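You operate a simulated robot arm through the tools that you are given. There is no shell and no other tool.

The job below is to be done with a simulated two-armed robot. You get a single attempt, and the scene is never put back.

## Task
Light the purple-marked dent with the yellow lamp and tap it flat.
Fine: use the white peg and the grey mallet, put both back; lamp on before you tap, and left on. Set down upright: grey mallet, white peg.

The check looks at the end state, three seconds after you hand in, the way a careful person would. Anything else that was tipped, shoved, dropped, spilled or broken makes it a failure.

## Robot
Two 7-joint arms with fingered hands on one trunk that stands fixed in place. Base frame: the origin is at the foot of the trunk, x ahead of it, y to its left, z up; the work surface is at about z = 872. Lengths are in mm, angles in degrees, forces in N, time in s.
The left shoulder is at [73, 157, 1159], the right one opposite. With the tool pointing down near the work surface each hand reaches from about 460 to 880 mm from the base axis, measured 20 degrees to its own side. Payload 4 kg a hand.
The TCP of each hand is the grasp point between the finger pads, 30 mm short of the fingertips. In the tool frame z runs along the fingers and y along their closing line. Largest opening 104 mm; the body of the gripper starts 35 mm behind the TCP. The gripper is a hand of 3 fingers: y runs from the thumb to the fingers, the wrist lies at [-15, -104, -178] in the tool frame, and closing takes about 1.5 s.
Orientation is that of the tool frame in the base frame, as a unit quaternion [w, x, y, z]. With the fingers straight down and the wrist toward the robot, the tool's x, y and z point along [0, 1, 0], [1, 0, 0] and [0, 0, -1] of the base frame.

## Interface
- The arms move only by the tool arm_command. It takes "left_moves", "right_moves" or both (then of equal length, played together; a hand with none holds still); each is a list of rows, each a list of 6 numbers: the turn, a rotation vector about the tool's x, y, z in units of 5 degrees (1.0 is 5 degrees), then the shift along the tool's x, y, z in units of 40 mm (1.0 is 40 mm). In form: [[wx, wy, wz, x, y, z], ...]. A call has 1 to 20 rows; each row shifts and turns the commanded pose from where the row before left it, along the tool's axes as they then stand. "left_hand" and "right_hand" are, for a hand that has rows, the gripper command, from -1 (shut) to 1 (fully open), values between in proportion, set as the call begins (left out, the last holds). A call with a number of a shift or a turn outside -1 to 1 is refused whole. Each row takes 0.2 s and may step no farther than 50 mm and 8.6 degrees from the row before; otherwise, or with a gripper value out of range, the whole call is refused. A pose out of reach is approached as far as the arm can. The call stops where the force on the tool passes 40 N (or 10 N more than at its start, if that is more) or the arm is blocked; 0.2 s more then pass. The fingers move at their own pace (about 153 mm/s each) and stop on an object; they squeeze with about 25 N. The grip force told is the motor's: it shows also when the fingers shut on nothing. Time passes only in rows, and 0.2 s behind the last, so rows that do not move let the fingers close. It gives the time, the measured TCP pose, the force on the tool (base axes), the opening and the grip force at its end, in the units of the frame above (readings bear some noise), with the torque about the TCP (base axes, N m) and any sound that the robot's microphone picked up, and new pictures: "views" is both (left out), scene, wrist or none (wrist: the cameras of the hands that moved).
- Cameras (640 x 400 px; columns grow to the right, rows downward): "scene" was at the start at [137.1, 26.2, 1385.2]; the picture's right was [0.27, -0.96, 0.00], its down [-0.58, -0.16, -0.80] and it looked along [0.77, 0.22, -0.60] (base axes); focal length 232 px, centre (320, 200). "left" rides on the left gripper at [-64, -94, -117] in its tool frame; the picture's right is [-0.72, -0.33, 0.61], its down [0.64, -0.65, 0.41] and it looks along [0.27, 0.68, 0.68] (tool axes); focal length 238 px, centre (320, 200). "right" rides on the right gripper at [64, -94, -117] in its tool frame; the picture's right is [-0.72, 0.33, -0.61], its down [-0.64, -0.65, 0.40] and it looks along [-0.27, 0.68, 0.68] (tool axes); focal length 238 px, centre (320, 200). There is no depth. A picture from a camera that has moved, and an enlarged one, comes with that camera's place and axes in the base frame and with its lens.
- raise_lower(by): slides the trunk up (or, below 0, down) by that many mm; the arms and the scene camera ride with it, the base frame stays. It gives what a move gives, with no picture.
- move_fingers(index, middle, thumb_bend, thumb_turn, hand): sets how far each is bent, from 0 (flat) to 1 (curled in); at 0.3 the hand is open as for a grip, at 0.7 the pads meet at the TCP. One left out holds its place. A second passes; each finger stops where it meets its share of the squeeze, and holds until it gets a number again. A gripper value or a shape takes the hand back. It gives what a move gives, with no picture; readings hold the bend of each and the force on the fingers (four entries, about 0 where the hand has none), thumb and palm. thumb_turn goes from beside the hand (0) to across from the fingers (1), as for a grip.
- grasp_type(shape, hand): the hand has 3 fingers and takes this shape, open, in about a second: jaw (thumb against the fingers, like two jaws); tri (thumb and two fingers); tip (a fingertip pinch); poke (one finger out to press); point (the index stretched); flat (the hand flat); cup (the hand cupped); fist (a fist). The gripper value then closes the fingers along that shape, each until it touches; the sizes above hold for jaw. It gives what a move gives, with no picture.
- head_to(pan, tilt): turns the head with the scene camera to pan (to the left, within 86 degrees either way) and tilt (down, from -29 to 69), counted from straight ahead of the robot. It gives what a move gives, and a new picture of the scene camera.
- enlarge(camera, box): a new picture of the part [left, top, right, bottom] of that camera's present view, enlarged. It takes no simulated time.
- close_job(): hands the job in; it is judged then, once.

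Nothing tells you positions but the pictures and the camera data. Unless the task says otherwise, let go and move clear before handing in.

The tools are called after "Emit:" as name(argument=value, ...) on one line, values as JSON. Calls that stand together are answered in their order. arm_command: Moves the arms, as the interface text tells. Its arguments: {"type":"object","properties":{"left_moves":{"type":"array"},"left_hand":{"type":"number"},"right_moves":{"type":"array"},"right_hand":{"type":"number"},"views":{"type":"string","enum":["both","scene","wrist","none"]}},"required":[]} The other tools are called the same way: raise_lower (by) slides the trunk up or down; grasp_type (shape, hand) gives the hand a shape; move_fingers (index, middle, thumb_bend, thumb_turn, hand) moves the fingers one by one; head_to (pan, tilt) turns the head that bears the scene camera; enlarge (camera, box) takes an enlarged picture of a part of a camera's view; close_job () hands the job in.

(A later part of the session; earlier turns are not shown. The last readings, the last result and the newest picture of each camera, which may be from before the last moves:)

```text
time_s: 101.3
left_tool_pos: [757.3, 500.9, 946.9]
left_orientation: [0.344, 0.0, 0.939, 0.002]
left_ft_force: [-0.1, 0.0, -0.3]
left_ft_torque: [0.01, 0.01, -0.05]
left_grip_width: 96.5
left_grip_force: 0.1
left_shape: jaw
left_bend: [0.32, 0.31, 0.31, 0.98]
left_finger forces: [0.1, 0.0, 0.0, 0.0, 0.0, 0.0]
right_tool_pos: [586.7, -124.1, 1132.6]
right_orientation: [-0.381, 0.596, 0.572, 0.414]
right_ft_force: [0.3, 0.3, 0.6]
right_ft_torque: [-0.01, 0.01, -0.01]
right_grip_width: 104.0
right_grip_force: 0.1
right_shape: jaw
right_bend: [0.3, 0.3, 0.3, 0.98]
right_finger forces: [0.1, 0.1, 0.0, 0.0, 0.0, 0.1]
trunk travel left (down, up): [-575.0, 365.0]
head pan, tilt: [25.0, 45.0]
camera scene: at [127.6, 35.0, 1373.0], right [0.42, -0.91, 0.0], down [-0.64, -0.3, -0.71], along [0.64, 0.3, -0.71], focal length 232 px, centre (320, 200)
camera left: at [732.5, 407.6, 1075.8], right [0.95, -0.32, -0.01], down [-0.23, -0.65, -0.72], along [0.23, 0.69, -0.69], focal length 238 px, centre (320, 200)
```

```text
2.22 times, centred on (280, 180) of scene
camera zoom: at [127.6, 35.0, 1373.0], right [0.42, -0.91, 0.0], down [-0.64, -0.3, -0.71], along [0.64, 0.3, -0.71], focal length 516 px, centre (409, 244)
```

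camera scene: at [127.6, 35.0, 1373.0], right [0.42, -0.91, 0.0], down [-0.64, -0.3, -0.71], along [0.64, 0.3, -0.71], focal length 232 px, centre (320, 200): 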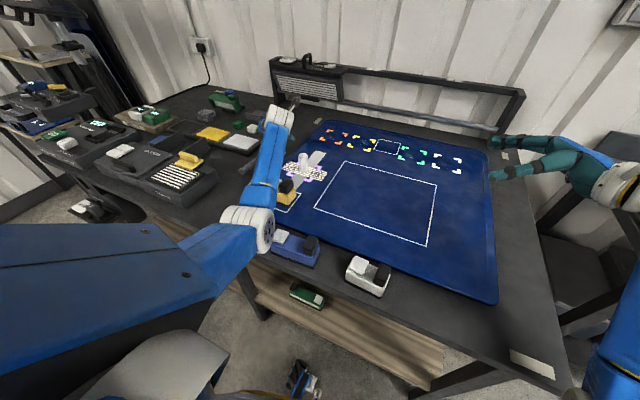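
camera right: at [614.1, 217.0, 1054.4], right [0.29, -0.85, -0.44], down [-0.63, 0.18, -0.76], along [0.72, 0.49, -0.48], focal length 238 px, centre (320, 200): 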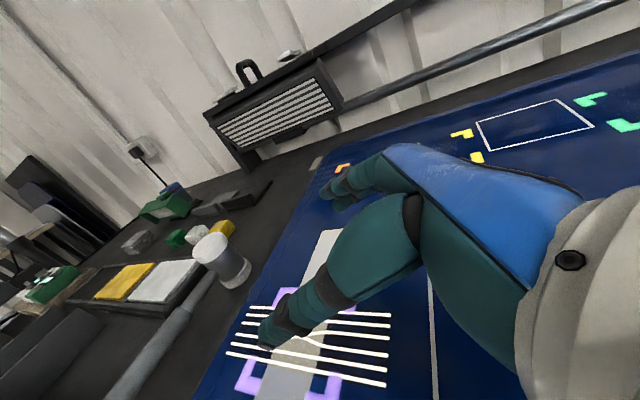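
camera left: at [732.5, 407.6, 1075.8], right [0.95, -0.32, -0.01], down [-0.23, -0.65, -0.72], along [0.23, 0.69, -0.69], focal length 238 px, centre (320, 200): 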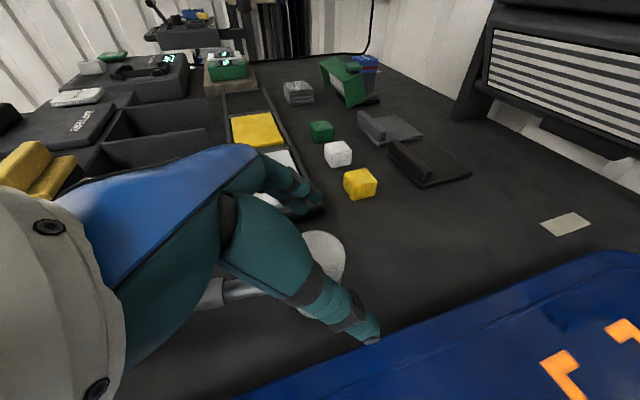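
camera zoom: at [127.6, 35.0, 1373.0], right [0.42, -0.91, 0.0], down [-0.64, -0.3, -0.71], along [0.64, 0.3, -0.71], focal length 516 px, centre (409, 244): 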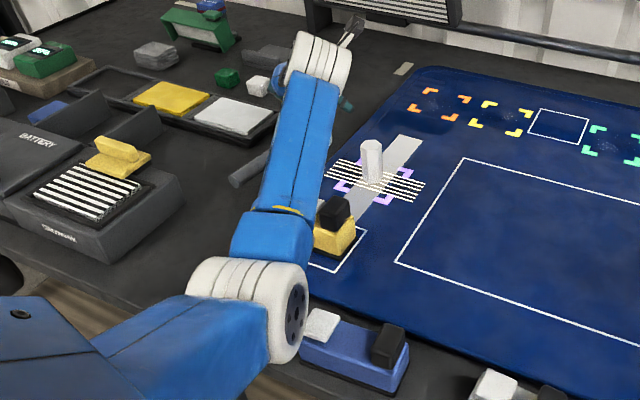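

The head is between the fingers, but the left elbow is low near the blue lamp. I'll raise the trunk 50 mm to give the elbow clearance, then continue down.

Emit:
raise_lower(by=50)

Emit:
arm_command(left_moves=[[0, 0, 0, 0.23, 0.01, 0.287], [0, 0, 0, 0.23, 0.01, 0.287], [0, 0, 0, 0.23, 0.01, 0.287], [0, 0, 0, 0.23, 0.01, 0.287], [0, 0, 0, 0, 0, 0]], views="both")

Emit:
enlarge(camera="left", box=[220, 160, 460, 360])

Emit:
enlarge(camera="scene", box=[200, 90, 360, 270])

```text
time_s: 102.2
left_tool_pos: [757.8, 502.1, 995.0]
left_orientation: [0.343, 0.0, 0.939, 0.002]
left_ft_force: [0.2, 0.7, 0.4]
left_ft_torque: [-0.02, 0.03, -0.02]
left_grip_width: 96.8
left_grip_force: 0.0
left_shape: jaw
left_bend: [0.32, 0.31, 0.31, 0.98]
left_finger forces: [0.0, 0.0, 0.1, 0.0, 0.1, 0.0]
right_tool_pos: [588.2, -125.2, 1181.0]
right_orientation: [-0.382, 0.596, 0.572, 0.414]
right_ft_force: [-0.5, 0.2, 0.6]
right_ft_torque: [0.01, -0.01, 0.0]
right_grip_width: 103.8
right_grip_force: 0.0
right_shape: jaw
right_bend: [0.3, 0.3, 0.3, 0.98]
right_finger forces: [0.0, 0.1, 0.1, 0.0, 0.0, 0.0]
trunk travel left (down, up): [-625.0, 315.0]
head pan, tilt: [25.0, 45.0]
```

```text
time_s: 103.5
left_tool_pos: [758.6, 503.0, 938.3]
left_orientation: [0.343, 0.0, 0.939, 0.003]
left_ft_force: [-0.7, 0.3, -0.6]
left_ft_torque: [0.02, 0.03, 0.0]
left_grip_width: 96.4
left_grip_force: 0.2
left_shape: jaw
left_bend: [0.32, 0.31, 0.31, 0.98]
left_finger forces: [0.0, 0.0, 0.0, 0.0, 0.1, 0.0]
right_tool_pos: [587.7, -124.0, 1181.2]
right_orientation: [-0.382, 0.596, 0.572, 0.414]
right_ft_force: [-0.2, 0.6, 0.4]
right_ft_torque: [0.02, -0.01, -0.04]
right_grip_width: 103.8
right_grip_force: 0.0
right_shape: jaw
right_bend: [0.3, 0.3, 0.3, 0.98]
right_finger forces: [0.1, 0.0, 0.1, 0.0, 0.0, 0.0]
trunk travel left (down, up): [-625.0, 315.0]
head pan, tilt: [25.0, 45.0]
camera scene: at [127.8, 34.9, 1423.0], right [0.42, -0.91, 0.0], down [-0.64, -0.3, -0.71], along [0.64, 0.3, -0.71], focal length 232 px, centre (320, 200)
camera left: at [734.0, 409.7, 1067.4], right [0.95, -0.32, -0.01], down [-0.23, -0.65, -0.72], along [0.23, 0.69, -0.69], focal length 238 px, centre (320, 200)
```

scene: 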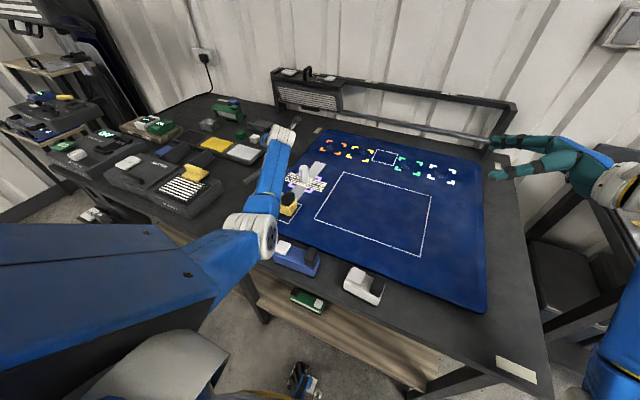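
left: 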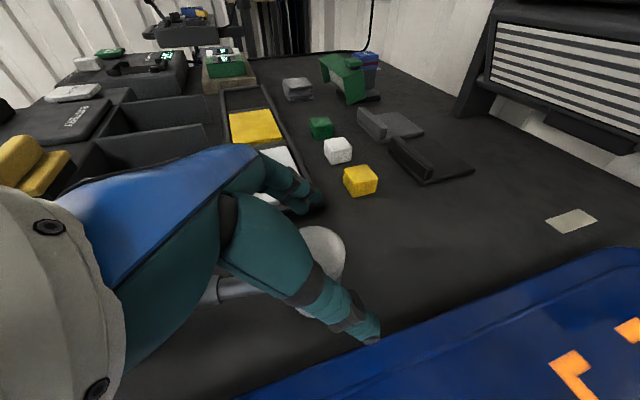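

```text
2.00 times, centred on (340, 260) of left
camera zoom: at [734.0, 409.7, 1067.4], right [0.95, -0.32, -0.01], down [-0.23, -0.65, -0.72], along [0.23, 0.69, -0.69], focal length 477 px, centre (280, 80)
```

zoom: 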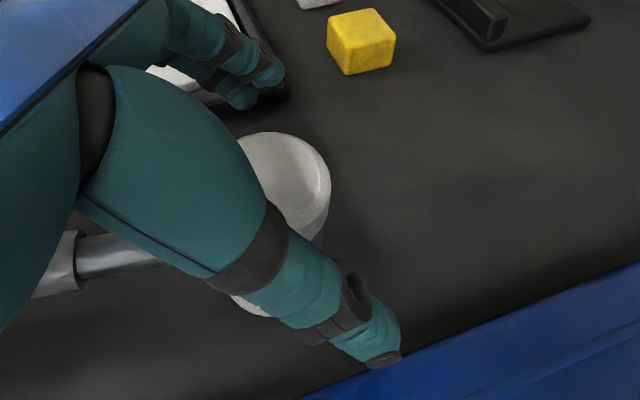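

```text
2.22 times, centred on (280, 180) of scene
camera zoom: at [127.8, 34.9, 1423.0], right [0.42, -0.91, 0.0], down [-0.64, -0.3, -0.71], along [0.64, 0.3, -0.71], focal length 516 px, centre (409, 244)
```

zoom: 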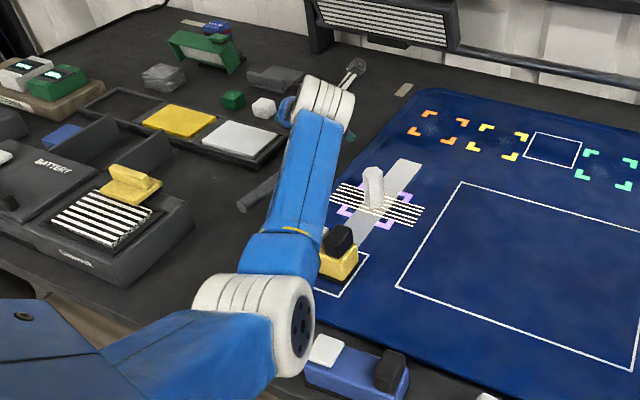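

Emit:
arm_command(left_moves=[[0, 0, 0, 0.21, 0.03, 0.262], [0, 0, 0, 0.21, 0, 0.262], [0, 0, 0, 0, 0, 0]], views="none")

Emit:
arm_command(left_moves=[[0, 0, 0, 0, 0, 0], [0, 0, 0, 0, 0, 0], [0, 0, 0, 0, 0, 0], [0, 0, 0, 0, 0, 0], [0, 0, 0, 0, 0, 0], [0, 0, 0, 0, 0, 0], [0, 0, 0, 0, 0, 0]], left_hand=-0.8, views="both")

Emit:
enlarge(camera="left", box=[220, 160, 460, 360])

Emit:
enlarge(camera="scene", box=[230, 100, 330, 180])

```text
time_s: 104.2
left_tool_pos: [759.8, 505.0, 910.0]
left_orientation: [0.343, 0.0, 0.939, 0.003]
left_ft_force: [0.0, 0.4, 0.9]
left_ft_torque: [0.02, -0.01, -0.01]
left_grip_width: 96.7
left_grip_force: 0.1
left_shape: jaw
left_bend: [0.32, 0.31, 0.31, 0.98]
left_finger forces: [0.1, 0.0, 0.0, 0.0, 0.1, 0.0]
right_tool_pos: [587.1, -124.4, 1182.7]
right_orientation: [-0.382, 0.596, 0.571, 0.415]
right_ft_force: [0.4, -0.5, -0.1]
right_ft_torque: [0.01, -0.01, 0.02]
right_grip_width: 103.7
right_grip_force: 0.1
right_shape: jaw
right_bend: [0.3, 0.3, 0.3, 0.98]
right_finger forces: [0.0, 0.0, 0.1, 0.1, 0.0, 0.0]
trunk travel left (down, up): [-625.0, 315.0]
head pan, tilt: [25.0, 45.0]
```

```text
time_s: 105.8
left_tool_pos: [759.9, 504.5, 911.7]
left_orientation: [0.344, 0.0, 0.939, 0.003]
left_ft_force: [1.2, 0.6, 1.3]
left_ft_torque: [0.02, 0.0, -0.01]
left_grip_width: 31.6
left_grip_force: 25.0
left_shape: jaw
left_bend: [0.74, 0.5, 0.75, 1.0]
left_finger forces: [11.4, 7.5, 0.0, 0.0, 18.8, 0.0]
right_tool_pos: [589.0, -124.6, 1181.2]
right_orientation: [-0.381, 0.596, 0.572, 0.415]
right_ft_force: [-0.1, 0.5, -0.5]
right_ft_torque: [0.0, -0.03, -0.02]
right_grip_width: 103.8
right_grip_force: 0.0
right_shape: jaw
right_bend: [0.3, 0.3, 0.3, 0.98]
right_finger forces: [0.0, 0.0, 0.0, 0.1, 0.0, 0.0]
trunk travel left (down, up): [-625.0, 315.0]
head pan, tilt: [25.0, 45.0]
camera scene: at [127.7, 34.8, 1423.0], right [0.42, -0.91, 0.0], down [-0.64, -0.3, -0.71], along [0.64, 0.3, -0.71], focal length 232 px, centre (320, 200)
camera left: at [734.5, 410.6, 1040.8], right [0.95, -0.32, -0.01], down [-0.23, -0.65, -0.73], along [0.23, 0.69, -0.69], focal length 238 px, centre (320, 200)
```

scene: 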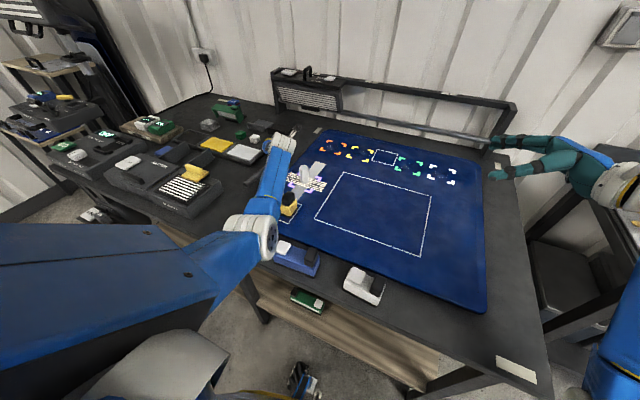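
left: 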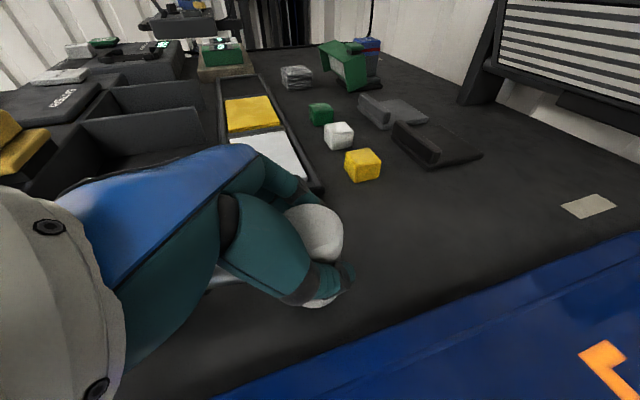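

```text
2.00 times, centred on (340, 260) of left
camera zoom: at [734.5, 410.6, 1040.8], right [0.95, -0.32, -0.01], down [-0.23, -0.65, -0.73], along [0.23, 0.69, -0.69], focal length 477 px, centre (280, 80)
```

zoom: 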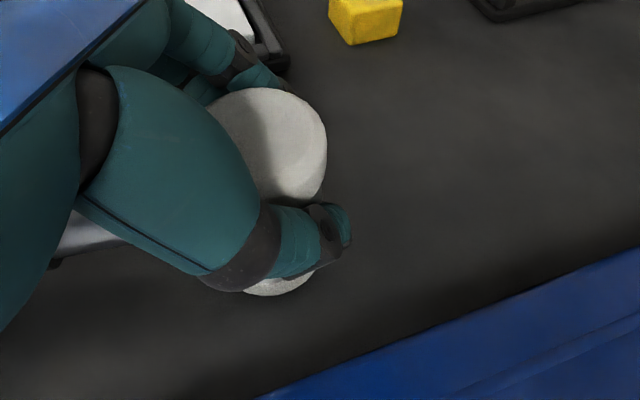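

```text
5.00 times, centred on (280, 140) of scene
camera zoom: at [127.7, 34.8, 1423.0], right [0.42, -0.91, 0.0], down [-0.64, -0.3, -0.71], along [0.64, 0.3, -0.71], focal length 1160 px, centre (520, 500)
```

zoom: 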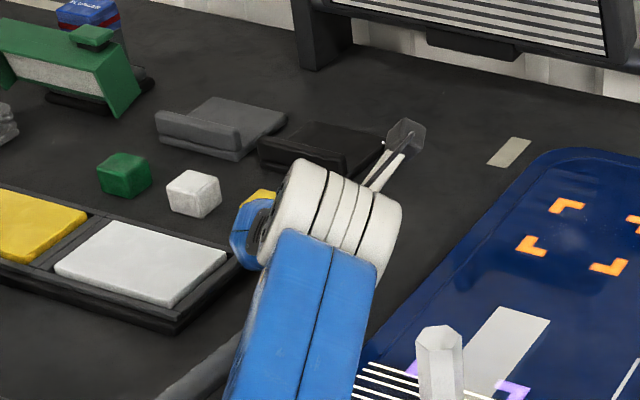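

The head is held by thumb and both fingers. I'll lift slowly and check that it stays upright.

Emit:
arm_command(left_moves=[[0, 0, 0, -0.08, 0, -0.096], [0, 0, 0, -0.16, 0, -0.19], [0, 0, 0, -0.24, 0, -0.2875], [0, 0, 0, 0, 0, 0], [0, 0, 0, 0, 0, 0]], views="both")

Emit:
enlarge(camera="left", box=[220, 160, 460, 360])

Emit:
enlarge(camera="scene", box=[230, 100, 330, 180])

```text
time_s: 107.0
left_tool_pos: [761.0, 504.3, 940.3]
left_orientation: [0.343, 0.0, 0.939, 0.002]
left_ft_force: [0.1, 0.2, -0.5]
left_ft_torque: [-0.01, -0.04, -0.02]
left_grip_width: 23.4
left_grip_force: 24.8
left_shape: jaw
left_bend: [0.75, 0.58, 0.82, 1.0]
left_finger forces: [0.1, 0.1, 0.0, 0.1, 0.0, 0.1]
right_tool_pos: [587.4, -124.2, 1181.3]
right_orientation: [-0.382, 0.596, 0.572, 0.415]
right_ft_force: [-0.2, 0.0, 0.0]
right_ft_torque: [0.02, -0.01, 0.02]
right_grip_width: 104.2
right_grip_force: 0.1
right_shape: jaw
right_bend: [0.3, 0.3, 0.3, 0.98]
right_finger forces: [0.0, 0.1, 0.0, 0.0, 0.1, 0.1]
trunk travel left (down, up): [-625.0, 315.0]
head pan, tilt: [25.0, 45.0]
camera scene: at [127.6, 35.0, 1423.0], right [0.42, -0.91, 0.0], down [-0.64, -0.3, -0.71], along [0.64, 0.3, -0.71], focal length 232 px, centre (320, 200)
camera left: at [735.4, 410.8, 1070.6], right [0.95, -0.32, -0.01], down [-0.23, -0.65, -0.72], along [0.23, 0.69, -0.69], focal length 238 px, centre (320, 200)
```

scene: 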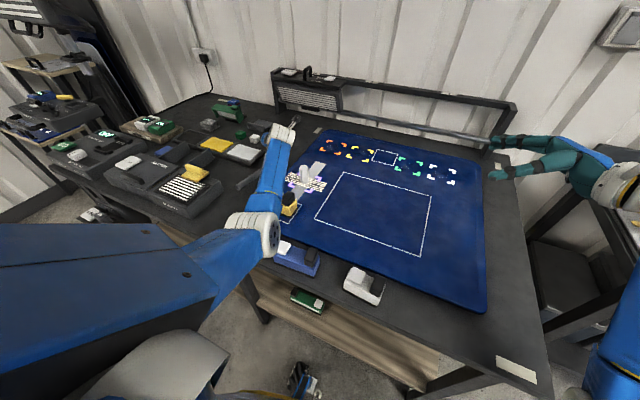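
left: 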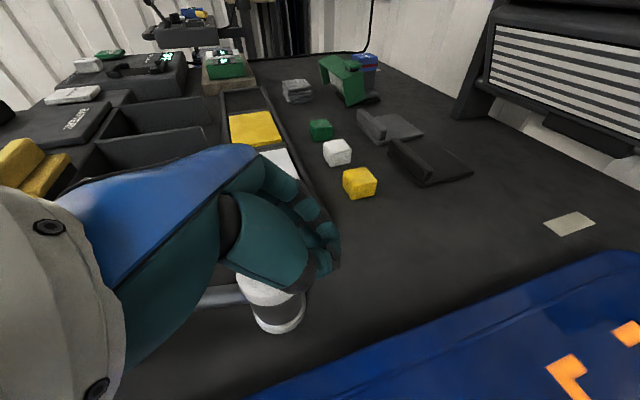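

```text
2.00 times, centred on (340, 260) of left
camera zoom: at [735.4, 410.8, 1070.6], right [0.95, -0.32, -0.01], down [-0.23, -0.65, -0.72], along [0.23, 0.69, -0.69], focal length 477 px, centre (280, 80)
```

zoom: 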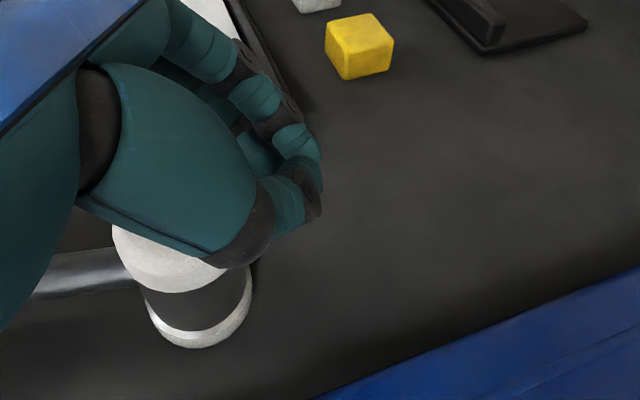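

```text
5.00 times, centred on (280, 140) of scene
camera zoom: at [127.6, 35.0, 1423.0], right [0.42, -0.91, 0.0], down [-0.64, -0.3, -0.71], along [0.64, 0.3, -0.71], focal length 1160 px, centre (520, 500)
```

zoom: 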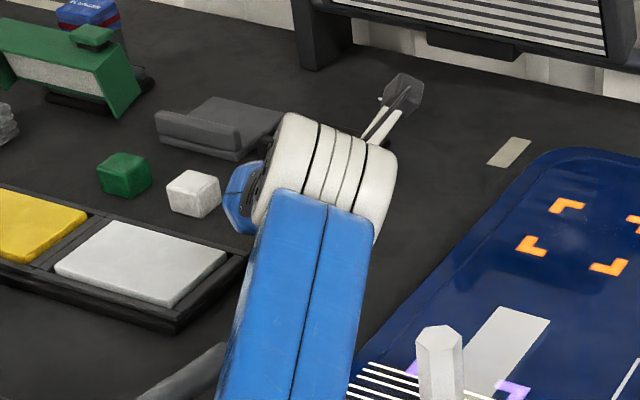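

The head slipped out of the fingertips and the mallet now stands about 30 mm closer, near (729, 495), still upright. I'll rise clear and re-grip deeper with the fingers nearly vertical.

Emit:
arm_command(left_moves=[[0, 0, 0, -0.32, 0, -0.383], [0, 0, 0, -0.32, 0, -0.383], [0, 0, 0, -0.48, 0, -0.575], [0, 0, 0, 0.4, -0.2, -0.6], [0, 0, 0, 0.4, -0.2, -0.6], [0, 0, 0, 0.4, -0.2, -0.5], [0, 0, 0, 0.4, -0.1, -0.4]], views="none")

Emit:
arm_command(left_moves=[[0, 1, 0, 0, 0, 0], [0, 1, 0, 0, 0, 0], [0, 1, 0, 0, 0, 0], [0, 1, 0, 0, 0, 0], [0, 1, 0, 0, 0, 0], [0, 1, 0, 0, 0, 0], [0, 1, 0, 0, 0, 0], [0, 1, 0, 0, 0, 0], [0, 0, 1, 0, 0, 0], [0, 0, 1, 0, 0, 0], [0, 0, 1, 0, 0, 0], [0, 0, 1, 0, 0, 0], [0, 0, 1, 0, 0, 0], [0, 0, 1, 0, 0, 0], [0, 0, 0, 0, 0, 0]], left_hand=0.4, views="both")

Emit:
enlarge(camera="scene", box=[220, 90, 330, 180])

```text
time_s: 108.7
left_tool_pos: [657.3, 476.3, 1033.5]
left_orientation: [0.344, 0.0, 0.939, 0.003]
left_ft_force: [-0.2, -0.6, -0.4]
left_ft_torque: [-0.01, -0.01, 0.01]
left_grip_width: 23.4
left_grip_force: 25.5
left_shape: jaw
left_bend: [0.75, 0.58, 0.82, 1.0]
left_finger forces: [0.0, 0.0, 0.1, 0.0, 0.0, 0.0]
right_tool_pos: [586.3, -125.0, 1181.2]
right_orientation: [-0.382, 0.596, 0.572, 0.416]
right_ft_force: [0.6, 0.8, -0.3]
right_ft_torque: [-0.02, -0.02, -0.02]
right_grip_width: 103.9
right_grip_force: 0.0
right_shape: jaw
right_bend: [0.3, 0.3, 0.3, 0.98]
right_finger forces: [0.0, 0.0, 0.1, 0.0, 0.0, 0.1]
trunk travel left (down, up): [-625.0, 315.0]
head pan, tilt: [25.0, 45.0]
```

```text
time_s: 111.8
left_tool_pos: [656.9, 476.7, 1032.2]
left_orientation: [0.001, 0.259, 0.966, 0.002]
left_ft_force: [0.4, 0.3, -0.3]
left_ft_torque: [-0.01, 0.01, 0.01]
left_grip_width: 72.6
left_grip_force: 0.0
left_shape: jaw
left_bend: [0.27, 0.37, 0.58, 0.99]
left_finger forces: [0.0, 0.0, 0.0, 0.0, 0.0, 0.0]
right_tool_pos: [587.1, -124.4, 1180.9]
right_orientation: [-0.381, 0.596, 0.572, 0.415]
right_ft_force: [-0.5, -0.3, 0.7]
right_ft_torque: [-0.01, 0.0, 0.01]
right_grip_width: 104.0
right_grip_force: 0.0
right_shape: jaw
right_bend: [0.3, 0.3, 0.3, 0.98]
right_finger forces: [0.1, 0.0, 0.0, 0.0, 0.1, 0.1]
trunk travel left (down, up): [-625.0, 315.0]
head pan, tilt: [25.0, 45.0]
camera scene: at [127.7, 34.8, 1423.0], right [0.42, -0.91, 0.0], down [-0.64, -0.3, -0.71], along [0.64, 0.3, -0.71], focal length 232 px, centre (320, 200)
camera left: at [665.7, 363.0, 1148.5], right [0.46, -0.64, -0.62], down [-0.88, -0.24, -0.41], along [0.11, 0.73, -0.67], focal length 238 px, centre (320, 200)
```

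scene: 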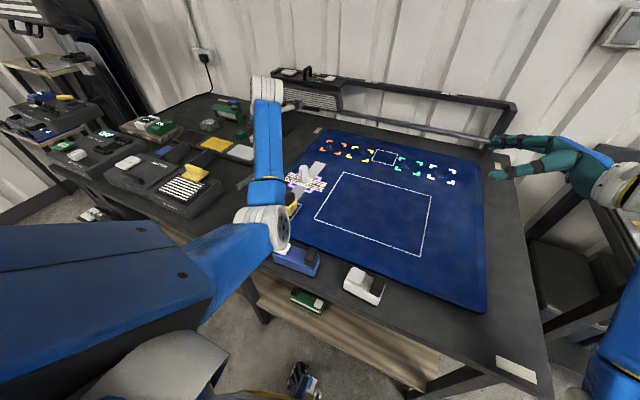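
left: 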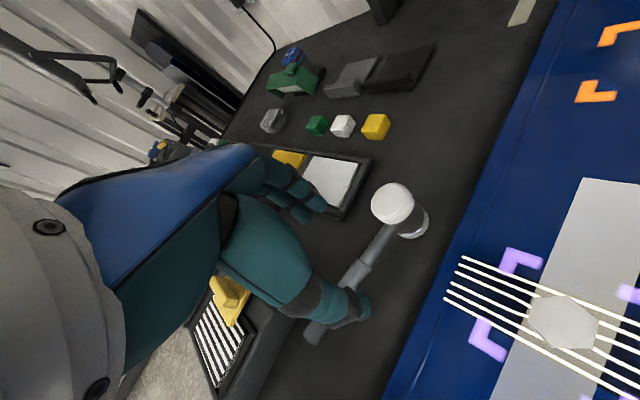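

```text
4.44 times, centred on (275, 135) of scene
camera zoom: at [127.7, 34.8, 1423.0], right [0.42, -0.91, 0.0], down [-0.64, -0.3, -0.71], along [0.64, 0.3, -0.71], focal length 1031 px, centre (520, 489)
```

zoom: 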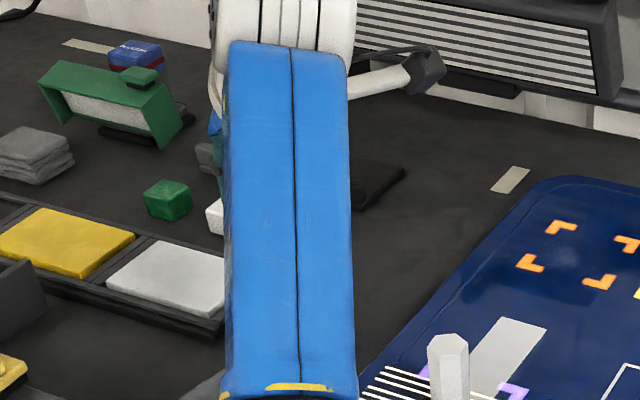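

Emit:
enlarge(camera="left", box=[290, 160, 470, 350])

Emit:
enlarge(camera="left", box=[430, 180, 640, 400])

```text
2.11 times, centred on (380, 255) of left
camera zoom: at [665.7, 363.0, 1148.5], right [0.46, -0.64, -0.62], down [-0.88, -0.24, -0.41], along [0.11, 0.73, -0.67], focal length 502 px, centre (194, 84)
```

zoom: 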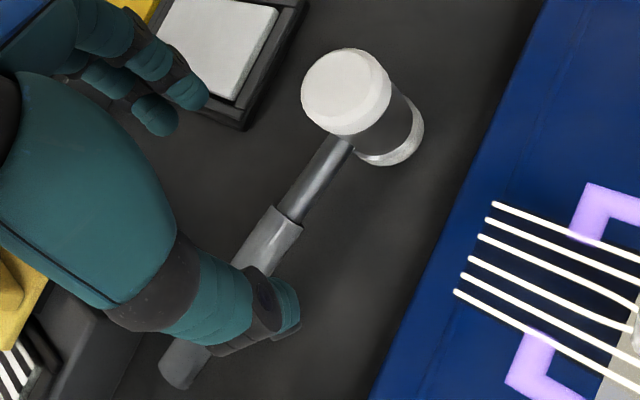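

```text
1.82 times, centred on (535, 290) of left
camera zoom: at [665.7, 363.0, 1148.5], right [0.46, -0.64, -0.62], down [-0.88, -0.24, -0.41], along [0.11, 0.73, -0.67], focal length 433 px, centre (-71, 36)
```

zoom: 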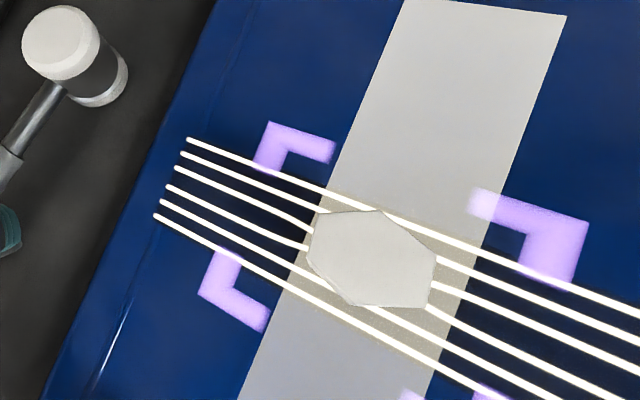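

Emit:
arm_command(left_moves=[[0, -1, 0, 0, 0, 0], [0, -1, 0, 0, 0, 0], [0, -1, 0, 0, 0, 0], [0, 0, 0, -0.285, 0.457, 0.482], [0, 0, 0, -0.285, 0.457, 0.482], [0, 0, 0, -0.285, 0.457, 0.482], [0, 0, 0, 0, 0, 0]], views="both")

Emit:
enlarge(camera="left", box=[220, 140, 460, 340])

Emit:
enlarge(camera="scene", box=[180, 90, 360, 280])

```text
time_s: 113.5
left_tool_pos: [726.5, 498.1, 988.1]
left_orientation: [0.125, 0.256, 0.958, -0.031]
left_ft_force: [0.2, -0.4, 1.2]
left_ft_torque: [0.0, 0.01, 0.0]
left_grip_width: 72.3
left_grip_force: 0.1
left_shape: jaw
left_bend: [0.27, 0.37, 0.58, 0.99]
left_finger forces: [0.0, 0.0, 0.0, 0.1, 0.0, 0.1]
right_tool_pos: [587.3, -124.8, 1182.4]
right_orientation: [-0.382, 0.596, 0.572, 0.415]
right_ft_force: [-0.3, 0.0, -0.7]
right_ft_torque: [0.01, 0.0, 0.0]
right_grip_width: 103.9
right_grip_force: 0.1
right_shape: jaw
right_bend: [0.3, 0.3, 0.3, 0.98]
right_finger forces: [0.0, 0.0, 0.0, 0.0, 0.1, 0.1]
trunk travel left (down, up): [-625.0, 315.0]
head pan, tilt: [25.0, 45.0]
camera scene: at [127.6, 35.1, 1423.0], right [0.42, -0.91, 0.0], down [-0.64, -0.3, -0.71], along [0.64, 0.3, -0.71], focal length 232 px, centre (320, 200)
camera left: at [706.9, 401.9, 1115.1], right [0.58, -0.71, -0.41], down [-0.77, -0.31, -0.56], along [0.27, 0.64, -0.72], focal length 238 px, centre (320, 200)
```

scene: 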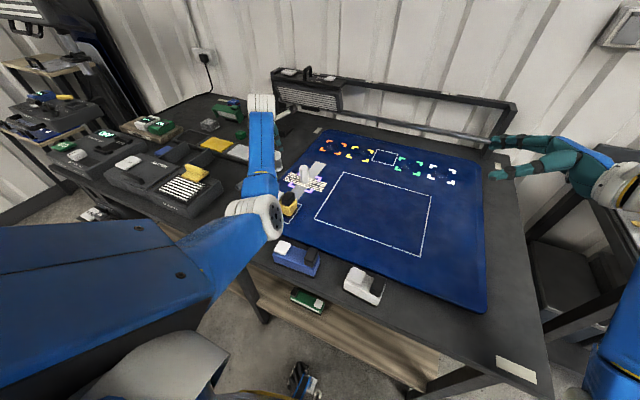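
left: 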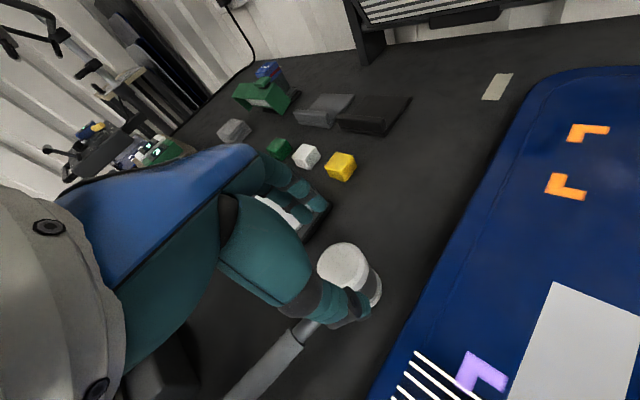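

```text
2.00 times, centred on (340, 240) of left
camera zoom: at [706.9, 401.9, 1115.1], right [0.58, -0.71, -0.41], down [-0.77, -0.31, -0.56], along [0.27, 0.64, -0.72], focal length 477 px, centre (280, 120)
```

zoom: 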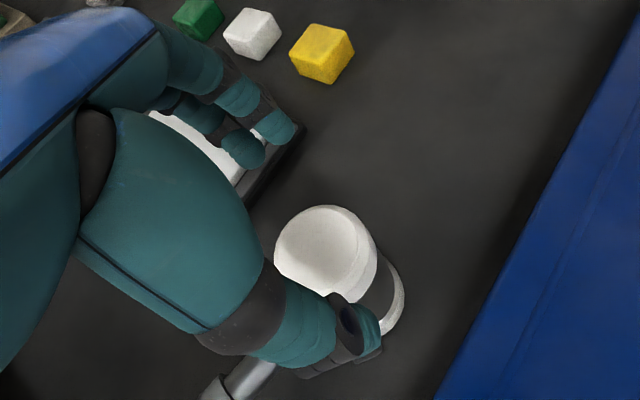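

```text
2.11 times, centred on (270, 185) of scene
camera zoom: at [127.6, 35.1, 1423.0], right [0.42, -0.91, 0.0], down [-0.64, -0.3, -0.71], along [0.64, 0.3, -0.71], focal length 488 px, centre (425, 232)
```

zoom: 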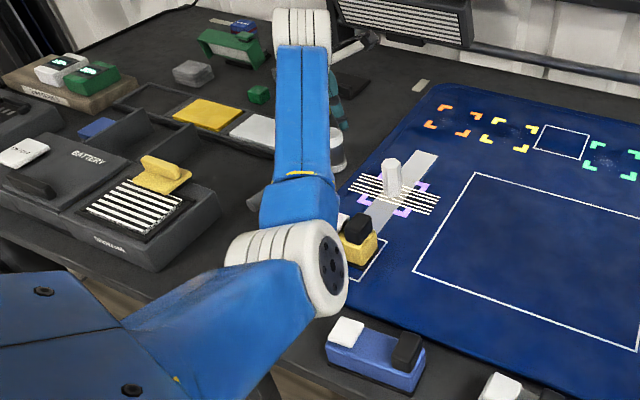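

Emit:
arm_command(left_moves=[[0, 0, 0, 0.12, 0.11, 0.3], [0, 0, 0, 0.12, 0, 0.45], [0, 0, 0, 0.06, 0, 0.25], [0, 0, 0, 0, 0, 0]], views="wrist")

Emit:
enlarge(camera="left", box=[220, 140, 460, 340])

```text
time_s: 114.5
left_tool_pos: [727.6, 504.7, 945.1]
left_orientation: [0.127, 0.257, 0.958, -0.03]
left_ft_force: [-0.1, -0.9, 0.6]
left_ft_torque: [0.01, 0.0, 0.02]
left_grip_width: 72.6
left_grip_force: 0.0
left_shape: jaw
left_bend: [0.27, 0.37, 0.58, 0.99]
left_finger forces: [0.0, 0.0, 0.0, 0.1, 0.0, 0.0]
right_tool_pos: [588.0, -125.5, 1181.6]
right_orientation: [-0.381, 0.596, 0.573, 0.414]
right_ft_force: [-0.6, -0.7, 1.0]
right_ft_torque: [0.01, 0.0, 0.01]
right_grip_width: 104.1
right_grip_force: 0.0
right_shape: jaw
right_bend: [0.3, 0.3, 0.3, 0.98]
right_finger forces: [0.0, 0.0, 0.0, 0.0, 0.0, 0.0]
trunk travel left (down, up): [-625.0, 315.0]
head pan, tilt: [25.0, 45.0]
camera left: at [708.6, 407.6, 1072.9], right [0.58, -0.71, -0.41], down [-0.77, -0.31, -0.56], along [0.27, 0.64, -0.72], focal length 238 px, centre (320, 200)
```

left: 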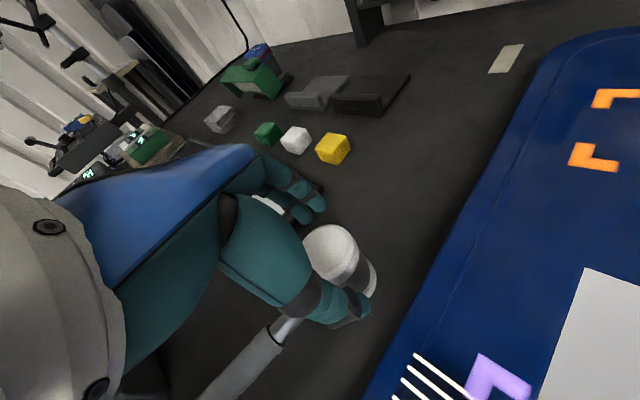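

```text
2.00 times, centred on (340, 240) of left
camera zoom: at [708.6, 407.6, 1072.9], right [0.58, -0.71, -0.41], down [-0.77, -0.31, -0.56], along [0.27, 0.64, -0.72], focal length 477 px, centre (280, 120)
```

zoom: 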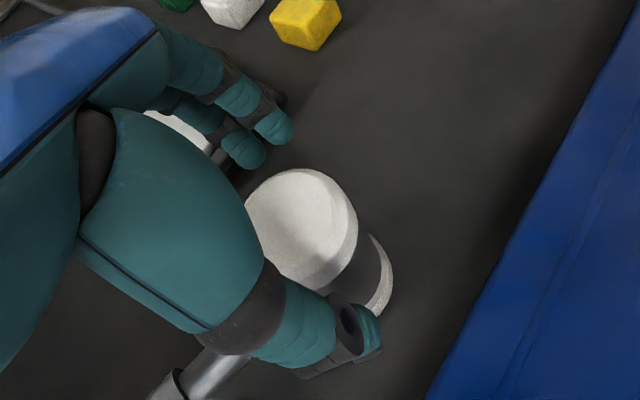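

Emit:
arm_command(left_moves=[[0, 0, 0, 0.1, -0.02, 0.36], [0, 0, 0, 0.1, 0, 0.36], [0, 0, 0, 0.09, 0, 0.35], [0, 0, 0, 0, 0, 0]], views="wrist")

Emit:
enlarge(camera="left", box=[220, 140, 460, 340])

```text
time_s: 115.5
left_tool_pos: [726.8, 503.4, 898.9]
left_orientation: [0.127, 0.256, 0.958, -0.032]
left_ft_force: [-0.5, -0.2, -0.5]
left_ft_torque: [0.03, 0.01, -0.04]
left_grip_width: 72.7
left_grip_force: 0.0
left_shape: jaw
left_bend: [0.27, 0.37, 0.58, 0.99]
left_finger forces: [0.0, 0.0, 0.1, 0.0, 0.0, 0.0]
right_tool_pos: [587.6, -124.0, 1182.5]
right_orientation: [-0.382, 0.596, 0.572, 0.414]
right_ft_force: [0.3, 0.8, -0.1]
right_ft_torque: [0.01, 0.0, -0.02]
right_grip_width: 104.2
right_grip_force: 0.0
right_shape: jaw
right_bend: [0.3, 0.3, 0.3, 0.98]
right_finger forces: [0.0, 0.0, 0.0, 0.0, 0.1, 0.0]
trunk travel left (down, up): [-625.0, 315.0]
head pan, tilt: [25.0, 45.0]
camera left: at [708.4, 406.7, 1027.7], right [0.58, -0.71, -0.41], down [-0.77, -0.31, -0.56], along [0.27, 0.64, -0.72], focal length 238 px, centre (320, 200)
```

left: 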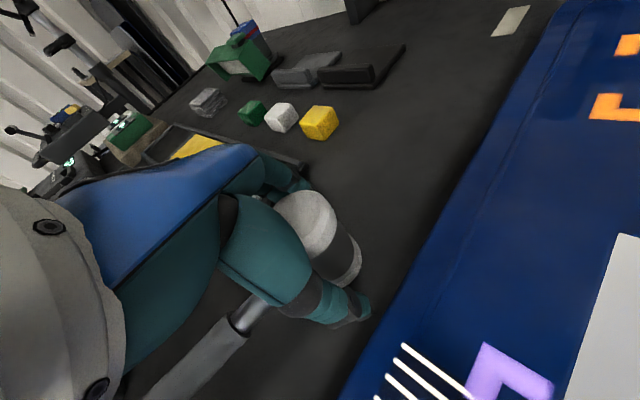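

```text
2.00 times, centred on (340, 240) of left
camera zoom: at [708.4, 406.7, 1027.7], right [0.58, -0.71, -0.41], down [-0.77, -0.31, -0.56], along [0.27, 0.64, -0.72], focal length 477 px, centre (280, 120)
```

zoom: 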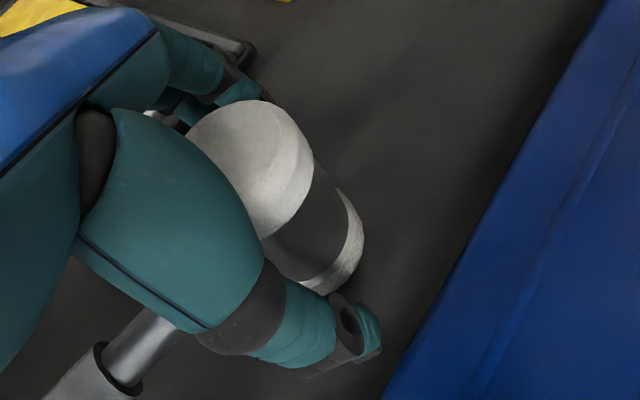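

Emit:
arm_command(left_moves=[[0, 0, 0, 0, 0, 0], [0, 0, 0, 0, 0, 0], [0, 0, 0, 0, 0, 0], [0, 0, 0, 0, 0, 0], [0, 0, 0, 0, 0, 0], [0, 0, 0, 0, 0, 0], [0, 0, 0, 0, 0, 0], [0, 0, 0, 0, 0, 0]], left_hand=-1, views="wrist")

Emit:
enlarge(camera="left", box=[220, 140, 460, 340])

```text
time_s: 117.2
left_tool_pos: [727.7, 502.6, 899.3]
left_orientation: [0.127, 0.257, 0.958, -0.032]
left_ft_force: [-0.1, -0.6, -0.3]
left_ft_torque: [0.01, 0.0, 0.0]
left_grip_width: 37.4
left_grip_force: 24.7
left_shape: jaw
left_bend: [0.74, 0.48, 0.74, 1.0]
left_finger forces: [14.0, 7.8, 0.1, 0.1, 22.5, 0.1]
right_tool_pos: [587.2, -123.8, 1181.2]
right_orientation: [-0.382, 0.596, 0.572, 0.415]
right_ft_force: [0.8, 0.5, -1.1]
right_ft_torque: [0.03, 0.03, 0.0]
right_grip_width: 104.1
right_grip_force: 0.0
right_shape: jaw
right_bend: [0.3, 0.3, 0.3, 0.98]
right_finger forces: [0.1, 0.0, 0.1, 0.0, 0.0, 0.0]
trunk travel left (down, up): [-625.0, 315.0]
head pan, tilt: [25.0, 45.0]
camera left: at [708.6, 406.7, 1027.9], right [0.58, -0.71, -0.41], down [-0.77, -0.31, -0.56], along [0.27, 0.64, -0.72], focal length 238 px, centre (320, 200)
```

left: 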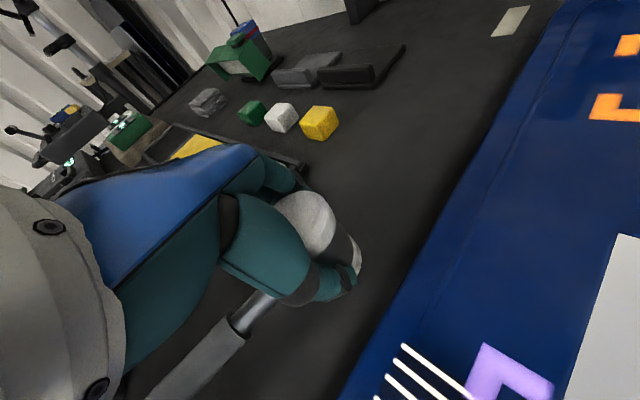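

```text
2.00 times, centred on (340, 240) of left
camera zoom: at [708.6, 406.7, 1027.9], right [0.58, -0.71, -0.41], down [-0.77, -0.31, -0.56], along [0.27, 0.64, -0.72], focal length 477 px, centre (280, 120)
```

zoom: 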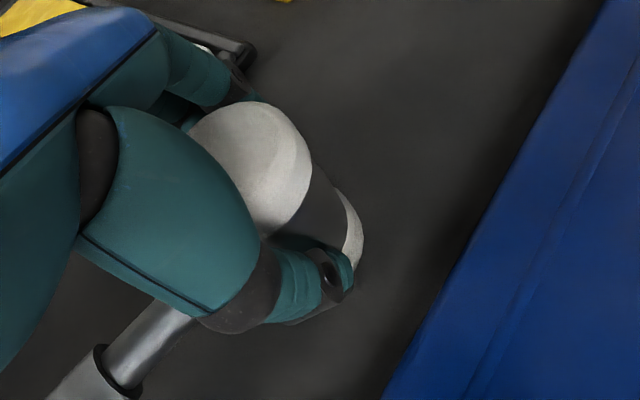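

The grip is firm this time, with forces of 14, 8 and 22 N. I'll lift slowly and check.

Emit:
arm_command(left_moves=[[0, 0, 0, -0.04, 0, -0.145], [0, 0, 0, -0.065, 0, -0.2415], [0, 0, 0, -0.13, 0, -0.483], [0, 0, 0, 0, 0, 0], [0, 0, 0, 0, 0, 0]], views="wrist")

Emit:
enlarge(camera="left", box=[220, 140, 460, 340])

```text
time_s: 118.5
left_tool_pos: [728.0, 504.2, 935.4]
left_orientation: [0.128, 0.256, 0.958, -0.031]
left_ft_force: [-0.7, 0.1, -2.5]
left_ft_torque: [-0.04, -0.06, 0.04]
left_grip_width: 37.2
left_grip_force: 25.2
left_shape: jaw
left_bend: [0.74, 0.48, 0.74, 1.0]
left_finger forces: [14.2, 7.6, 0.0, 0.0, 22.3, 0.0]
right_tool_pos: [588.1, -124.3, 1181.0]
right_orientation: [-0.382, 0.597, 0.572, 0.414]
right_ft_force: [0.5, 0.1, 0.4]
right_ft_torque: [0.0, 0.0, 0.02]
right_grip_width: 103.9
right_grip_force: 0.1
right_shape: jaw
right_bend: [0.3, 0.3, 0.3, 0.98]
right_finger forces: [0.0, 0.0, 0.0, 0.1, 0.0, 0.1]
trunk travel left (down, up): [-625.0, 315.0]
head pan, tilt: [25.0, 45.0]
camera left: at [708.0, 407.5, 1063.9], right [0.58, -0.71, -0.41], down [-0.77, -0.31, -0.56], along [0.27, 0.64, -0.72], focal length 238 px, centre (320, 200)
```

left: 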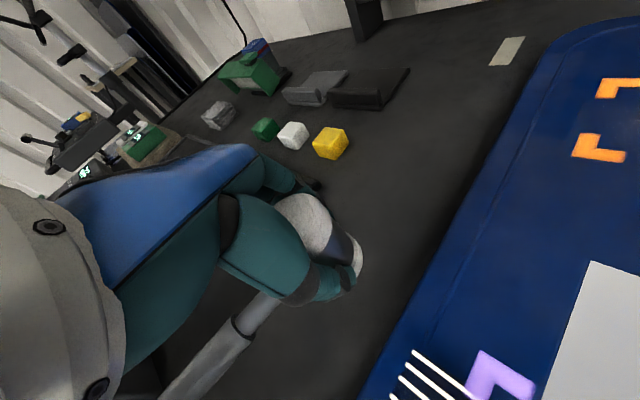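

```text
2.00 times, centred on (340, 240) of left
camera zoom: at [708.0, 407.5, 1063.9], right [0.58, -0.71, -0.41], down [-0.77, -0.31, -0.56], along [0.27, 0.64, -0.72], focal length 477 px, centre (280, 120)
```

zoom: 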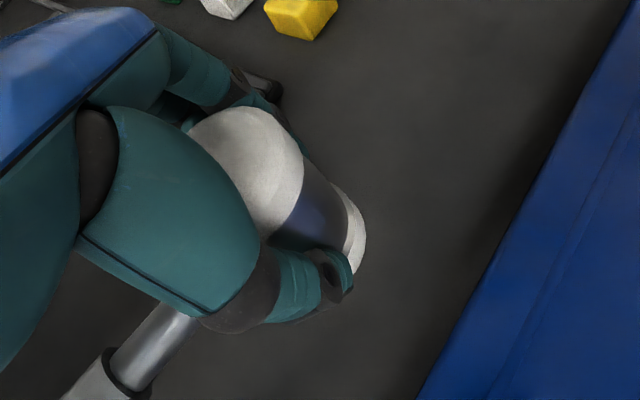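

The mallet is held firmly by its head and upright. I'll lift it higher, turn the hand so the handle will point clear of the lamp, and bring it over the peg.

Emit:
arm_command(left_moves=[[0, 0, 0, -0.162, 0, -0.604], [0, 0, 0, -0.162, 0, -0.604], [0, 0, 0, -0.162, 0, -0.604], [0, 0, 0, -0.162, 0, -0.604], [0.259, 0, 0.966, 0, 0, 0], [0.259, 0, 0.966, 0, 0, 0], [0.259, 0, 0.966, 0, 0, 0], [0.259, 0, 0.966, 0, 0, 0], [0.259, 0, 0.966, 0, 0, 0], [0.259, 0, 0.966, 0, 0, 0], [0.259, 0, 0.966, 0, 0, 0], [0.259, 0, 0.966, 0, 0, 0], [0, 0, 0, 0, 0, 0]], views="both")

Emit:
enlarge(camera="scene", box=[200, 60, 360, 200])

```text
time_s: 121.2
left_tool_pos: [726.7, 503.5, 1035.0]
left_orientation: [0.105, 0.569, 0.812, -0.072]
left_ft_force: [0.2, 0.0, -3.0]
left_ft_torque: [-0.05, 0.0, -0.01]
left_grip_width: 37.1
left_grip_force: 25.0
left_shape: jaw
left_bend: [0.74, 0.48, 0.74, 1.0]
left_finger forces: [14.2, 7.7, 0.1, 0.0, 22.3, 0.0]
right_tool_pos: [587.8, -123.7, 1180.8]
right_orientation: [-0.381, 0.596, 0.572, 0.415]
right_ft_force: [-0.5, -0.1, -0.2]
right_ft_torque: [0.01, 0.02, 0.01]
right_grip_width: 104.1
right_grip_force: 0.1
right_shape: jaw
right_bend: [0.3, 0.3, 0.3, 0.98]
right_finger forces: [0.0, 0.0, 0.0, 0.0, 0.1, 0.0]
trunk travel left (down, up): [-625.0, 315.0]
head pan, tilt: [25.0, 45.0]
camera scene: at [128.6, 36.3, 1422.9], right [0.42, -0.91, 0.0], down [-0.64, -0.3, -0.7], along [0.64, 0.3, -0.71], focal length 232 px, centre (320, 200)
camera left: at [649.6, 443.5, 1163.8], right [-0.01, -0.91, -0.41], down [-0.79, 0.26, -0.56], along [0.62, 0.32, -0.72], focal length 238 px, centre (320, 200)
```

scene: 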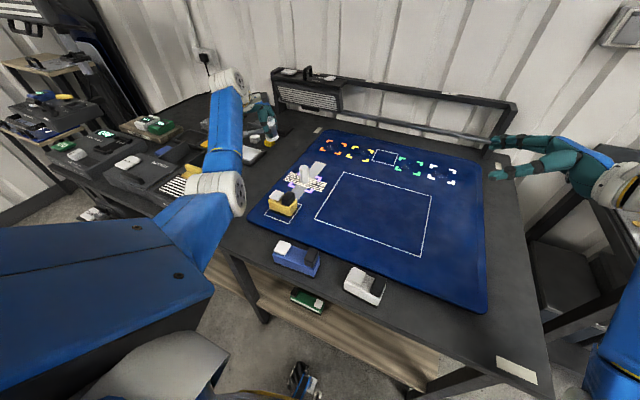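
left: 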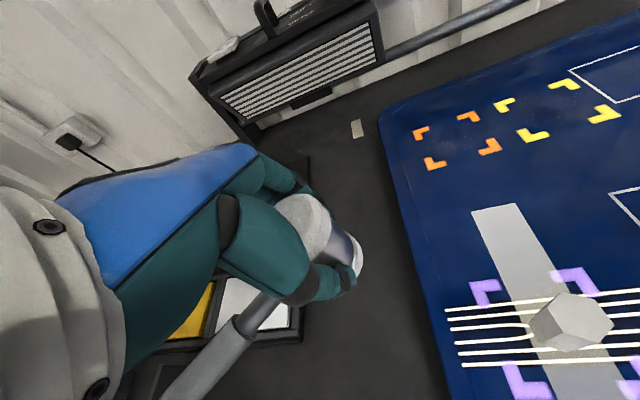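

```text
2.86 times, centred on (280, 130) of scene
camera zoom: at [128.6, 36.3, 1422.9], right [0.42, -0.91, 0.0], down [-0.64, -0.3, -0.7], along [0.64, 0.3, -0.71], focal length 663 px, centre (434, 400)
```

zoom: 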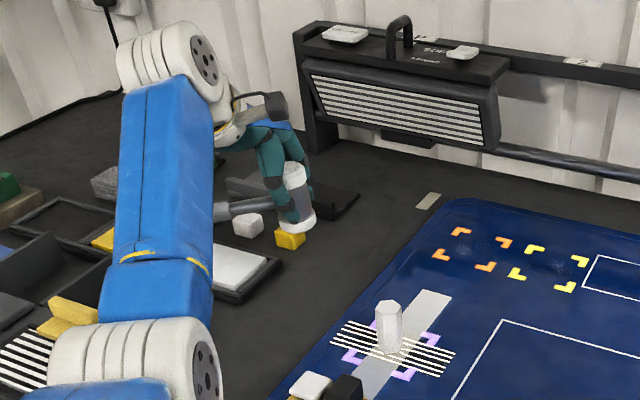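

Emit:
arm_command(left_moves=[[0, 0, 0, -0.624, -0.475, 0.1675], [0, 0, 0, -0.624, -0.475, 0.1675], [0, 0, 0, -0.624, -0.475, 0.1675], [0, 0, 0, -0.624, -0.475, 0.1675], [0, 0, 0, -0.624, -0.475, 0.1675], [0, 0, 0, 0, 0, 0]], views="both")

Emit:
enlarge(camera="scene", box=[260, 110, 360, 200])

Emit:
enlarge(camera="left", box=[220, 140, 460, 340])

```text
time_s: 122.7
left_tool_pos: [681.5, 347.5, 1033.8]
left_orientation: [0.107, 0.568, 0.813, -0.072]
left_ft_force: [0.2, -0.3, -3.2]
left_ft_torque: [-0.04, -0.03, 0.01]
left_grip_width: 37.0
left_grip_force: 24.4
left_shape: jaw
left_bend: [0.74, 0.48, 0.74, 1.0]
left_finger forces: [14.1, 7.8, 0.0, 0.0, 22.3, 0.0]
right_tool_pos: [588.5, -124.2, 1180.3]
right_orientation: [-0.382, 0.596, 0.572, 0.414]
right_ft_force: [-0.3, 0.9, 0.3]
right_ft_torque: [0.01, -0.01, -0.01]
right_grip_width: 103.9
right_grip_force: 0.0
right_shape: jaw
right_bend: [0.3, 0.3, 0.3, 0.98]
right_finger forces: [0.0, 0.0, 0.0, 0.1, 0.0, 0.0]
trunk travel left (down, up): [-625.0, 315.0]
head pan, tilt: [25.0, 45.0]
camera scene: at [128.4, 35.1, 1422.9], right [0.42, -0.91, 0.0], down [-0.64, -0.3, -0.7], along [0.64, 0.3, -0.71], focal length 232 px, centre (320, 200)
camera left: at [604.8, 286.5, 1162.7], right [-0.01, -0.91, -0.41], down [-0.79, 0.26, -0.56], along [0.62, 0.32, -0.72], focal length 238 px, centre (320, 200)
```

scene: 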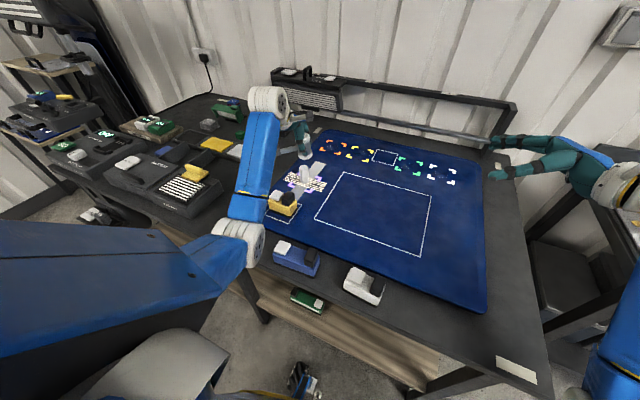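
left: 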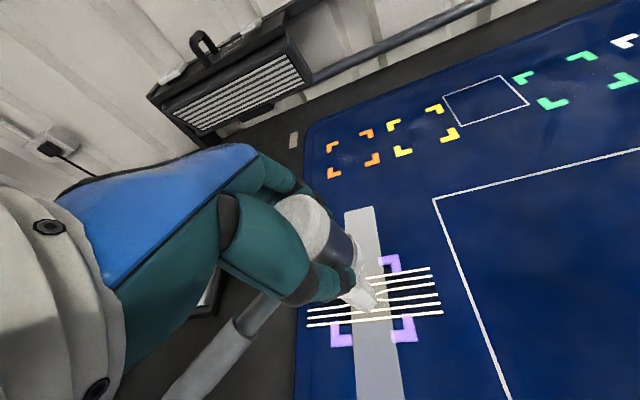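

```text
4.44 times, centred on (310, 155) of scene
camera zoom: at [128.4, 35.1, 1422.9], right [0.42, -0.91, 0.0], down [-0.64, -0.3, -0.7], along [0.64, 0.3, -0.71], focal length 1031 px, centre (364, 400)
```

zoom: 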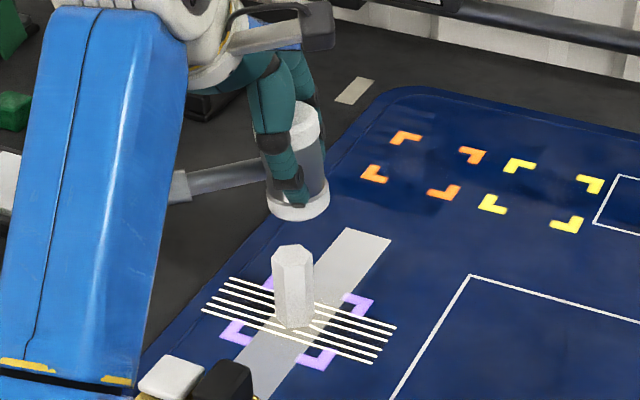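

```text
2.00 times, centred on (340, 240) of left
camera zoom: at [604.8, 286.5, 1162.7], right [-0.01, -0.91, -0.41], down [-0.79, 0.26, -0.56], along [0.62, 0.32, -0.72], focal length 477 px, centre (280, 120)
```

zoom: 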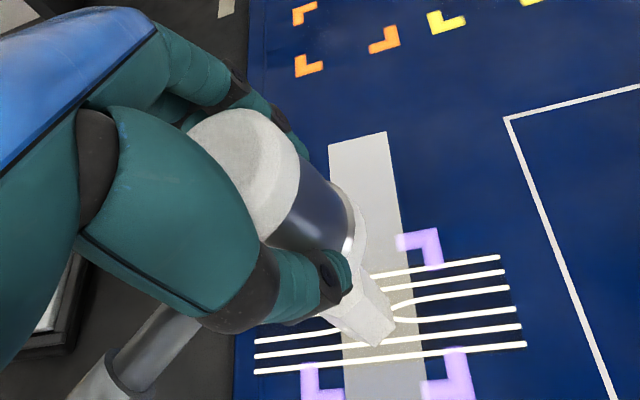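

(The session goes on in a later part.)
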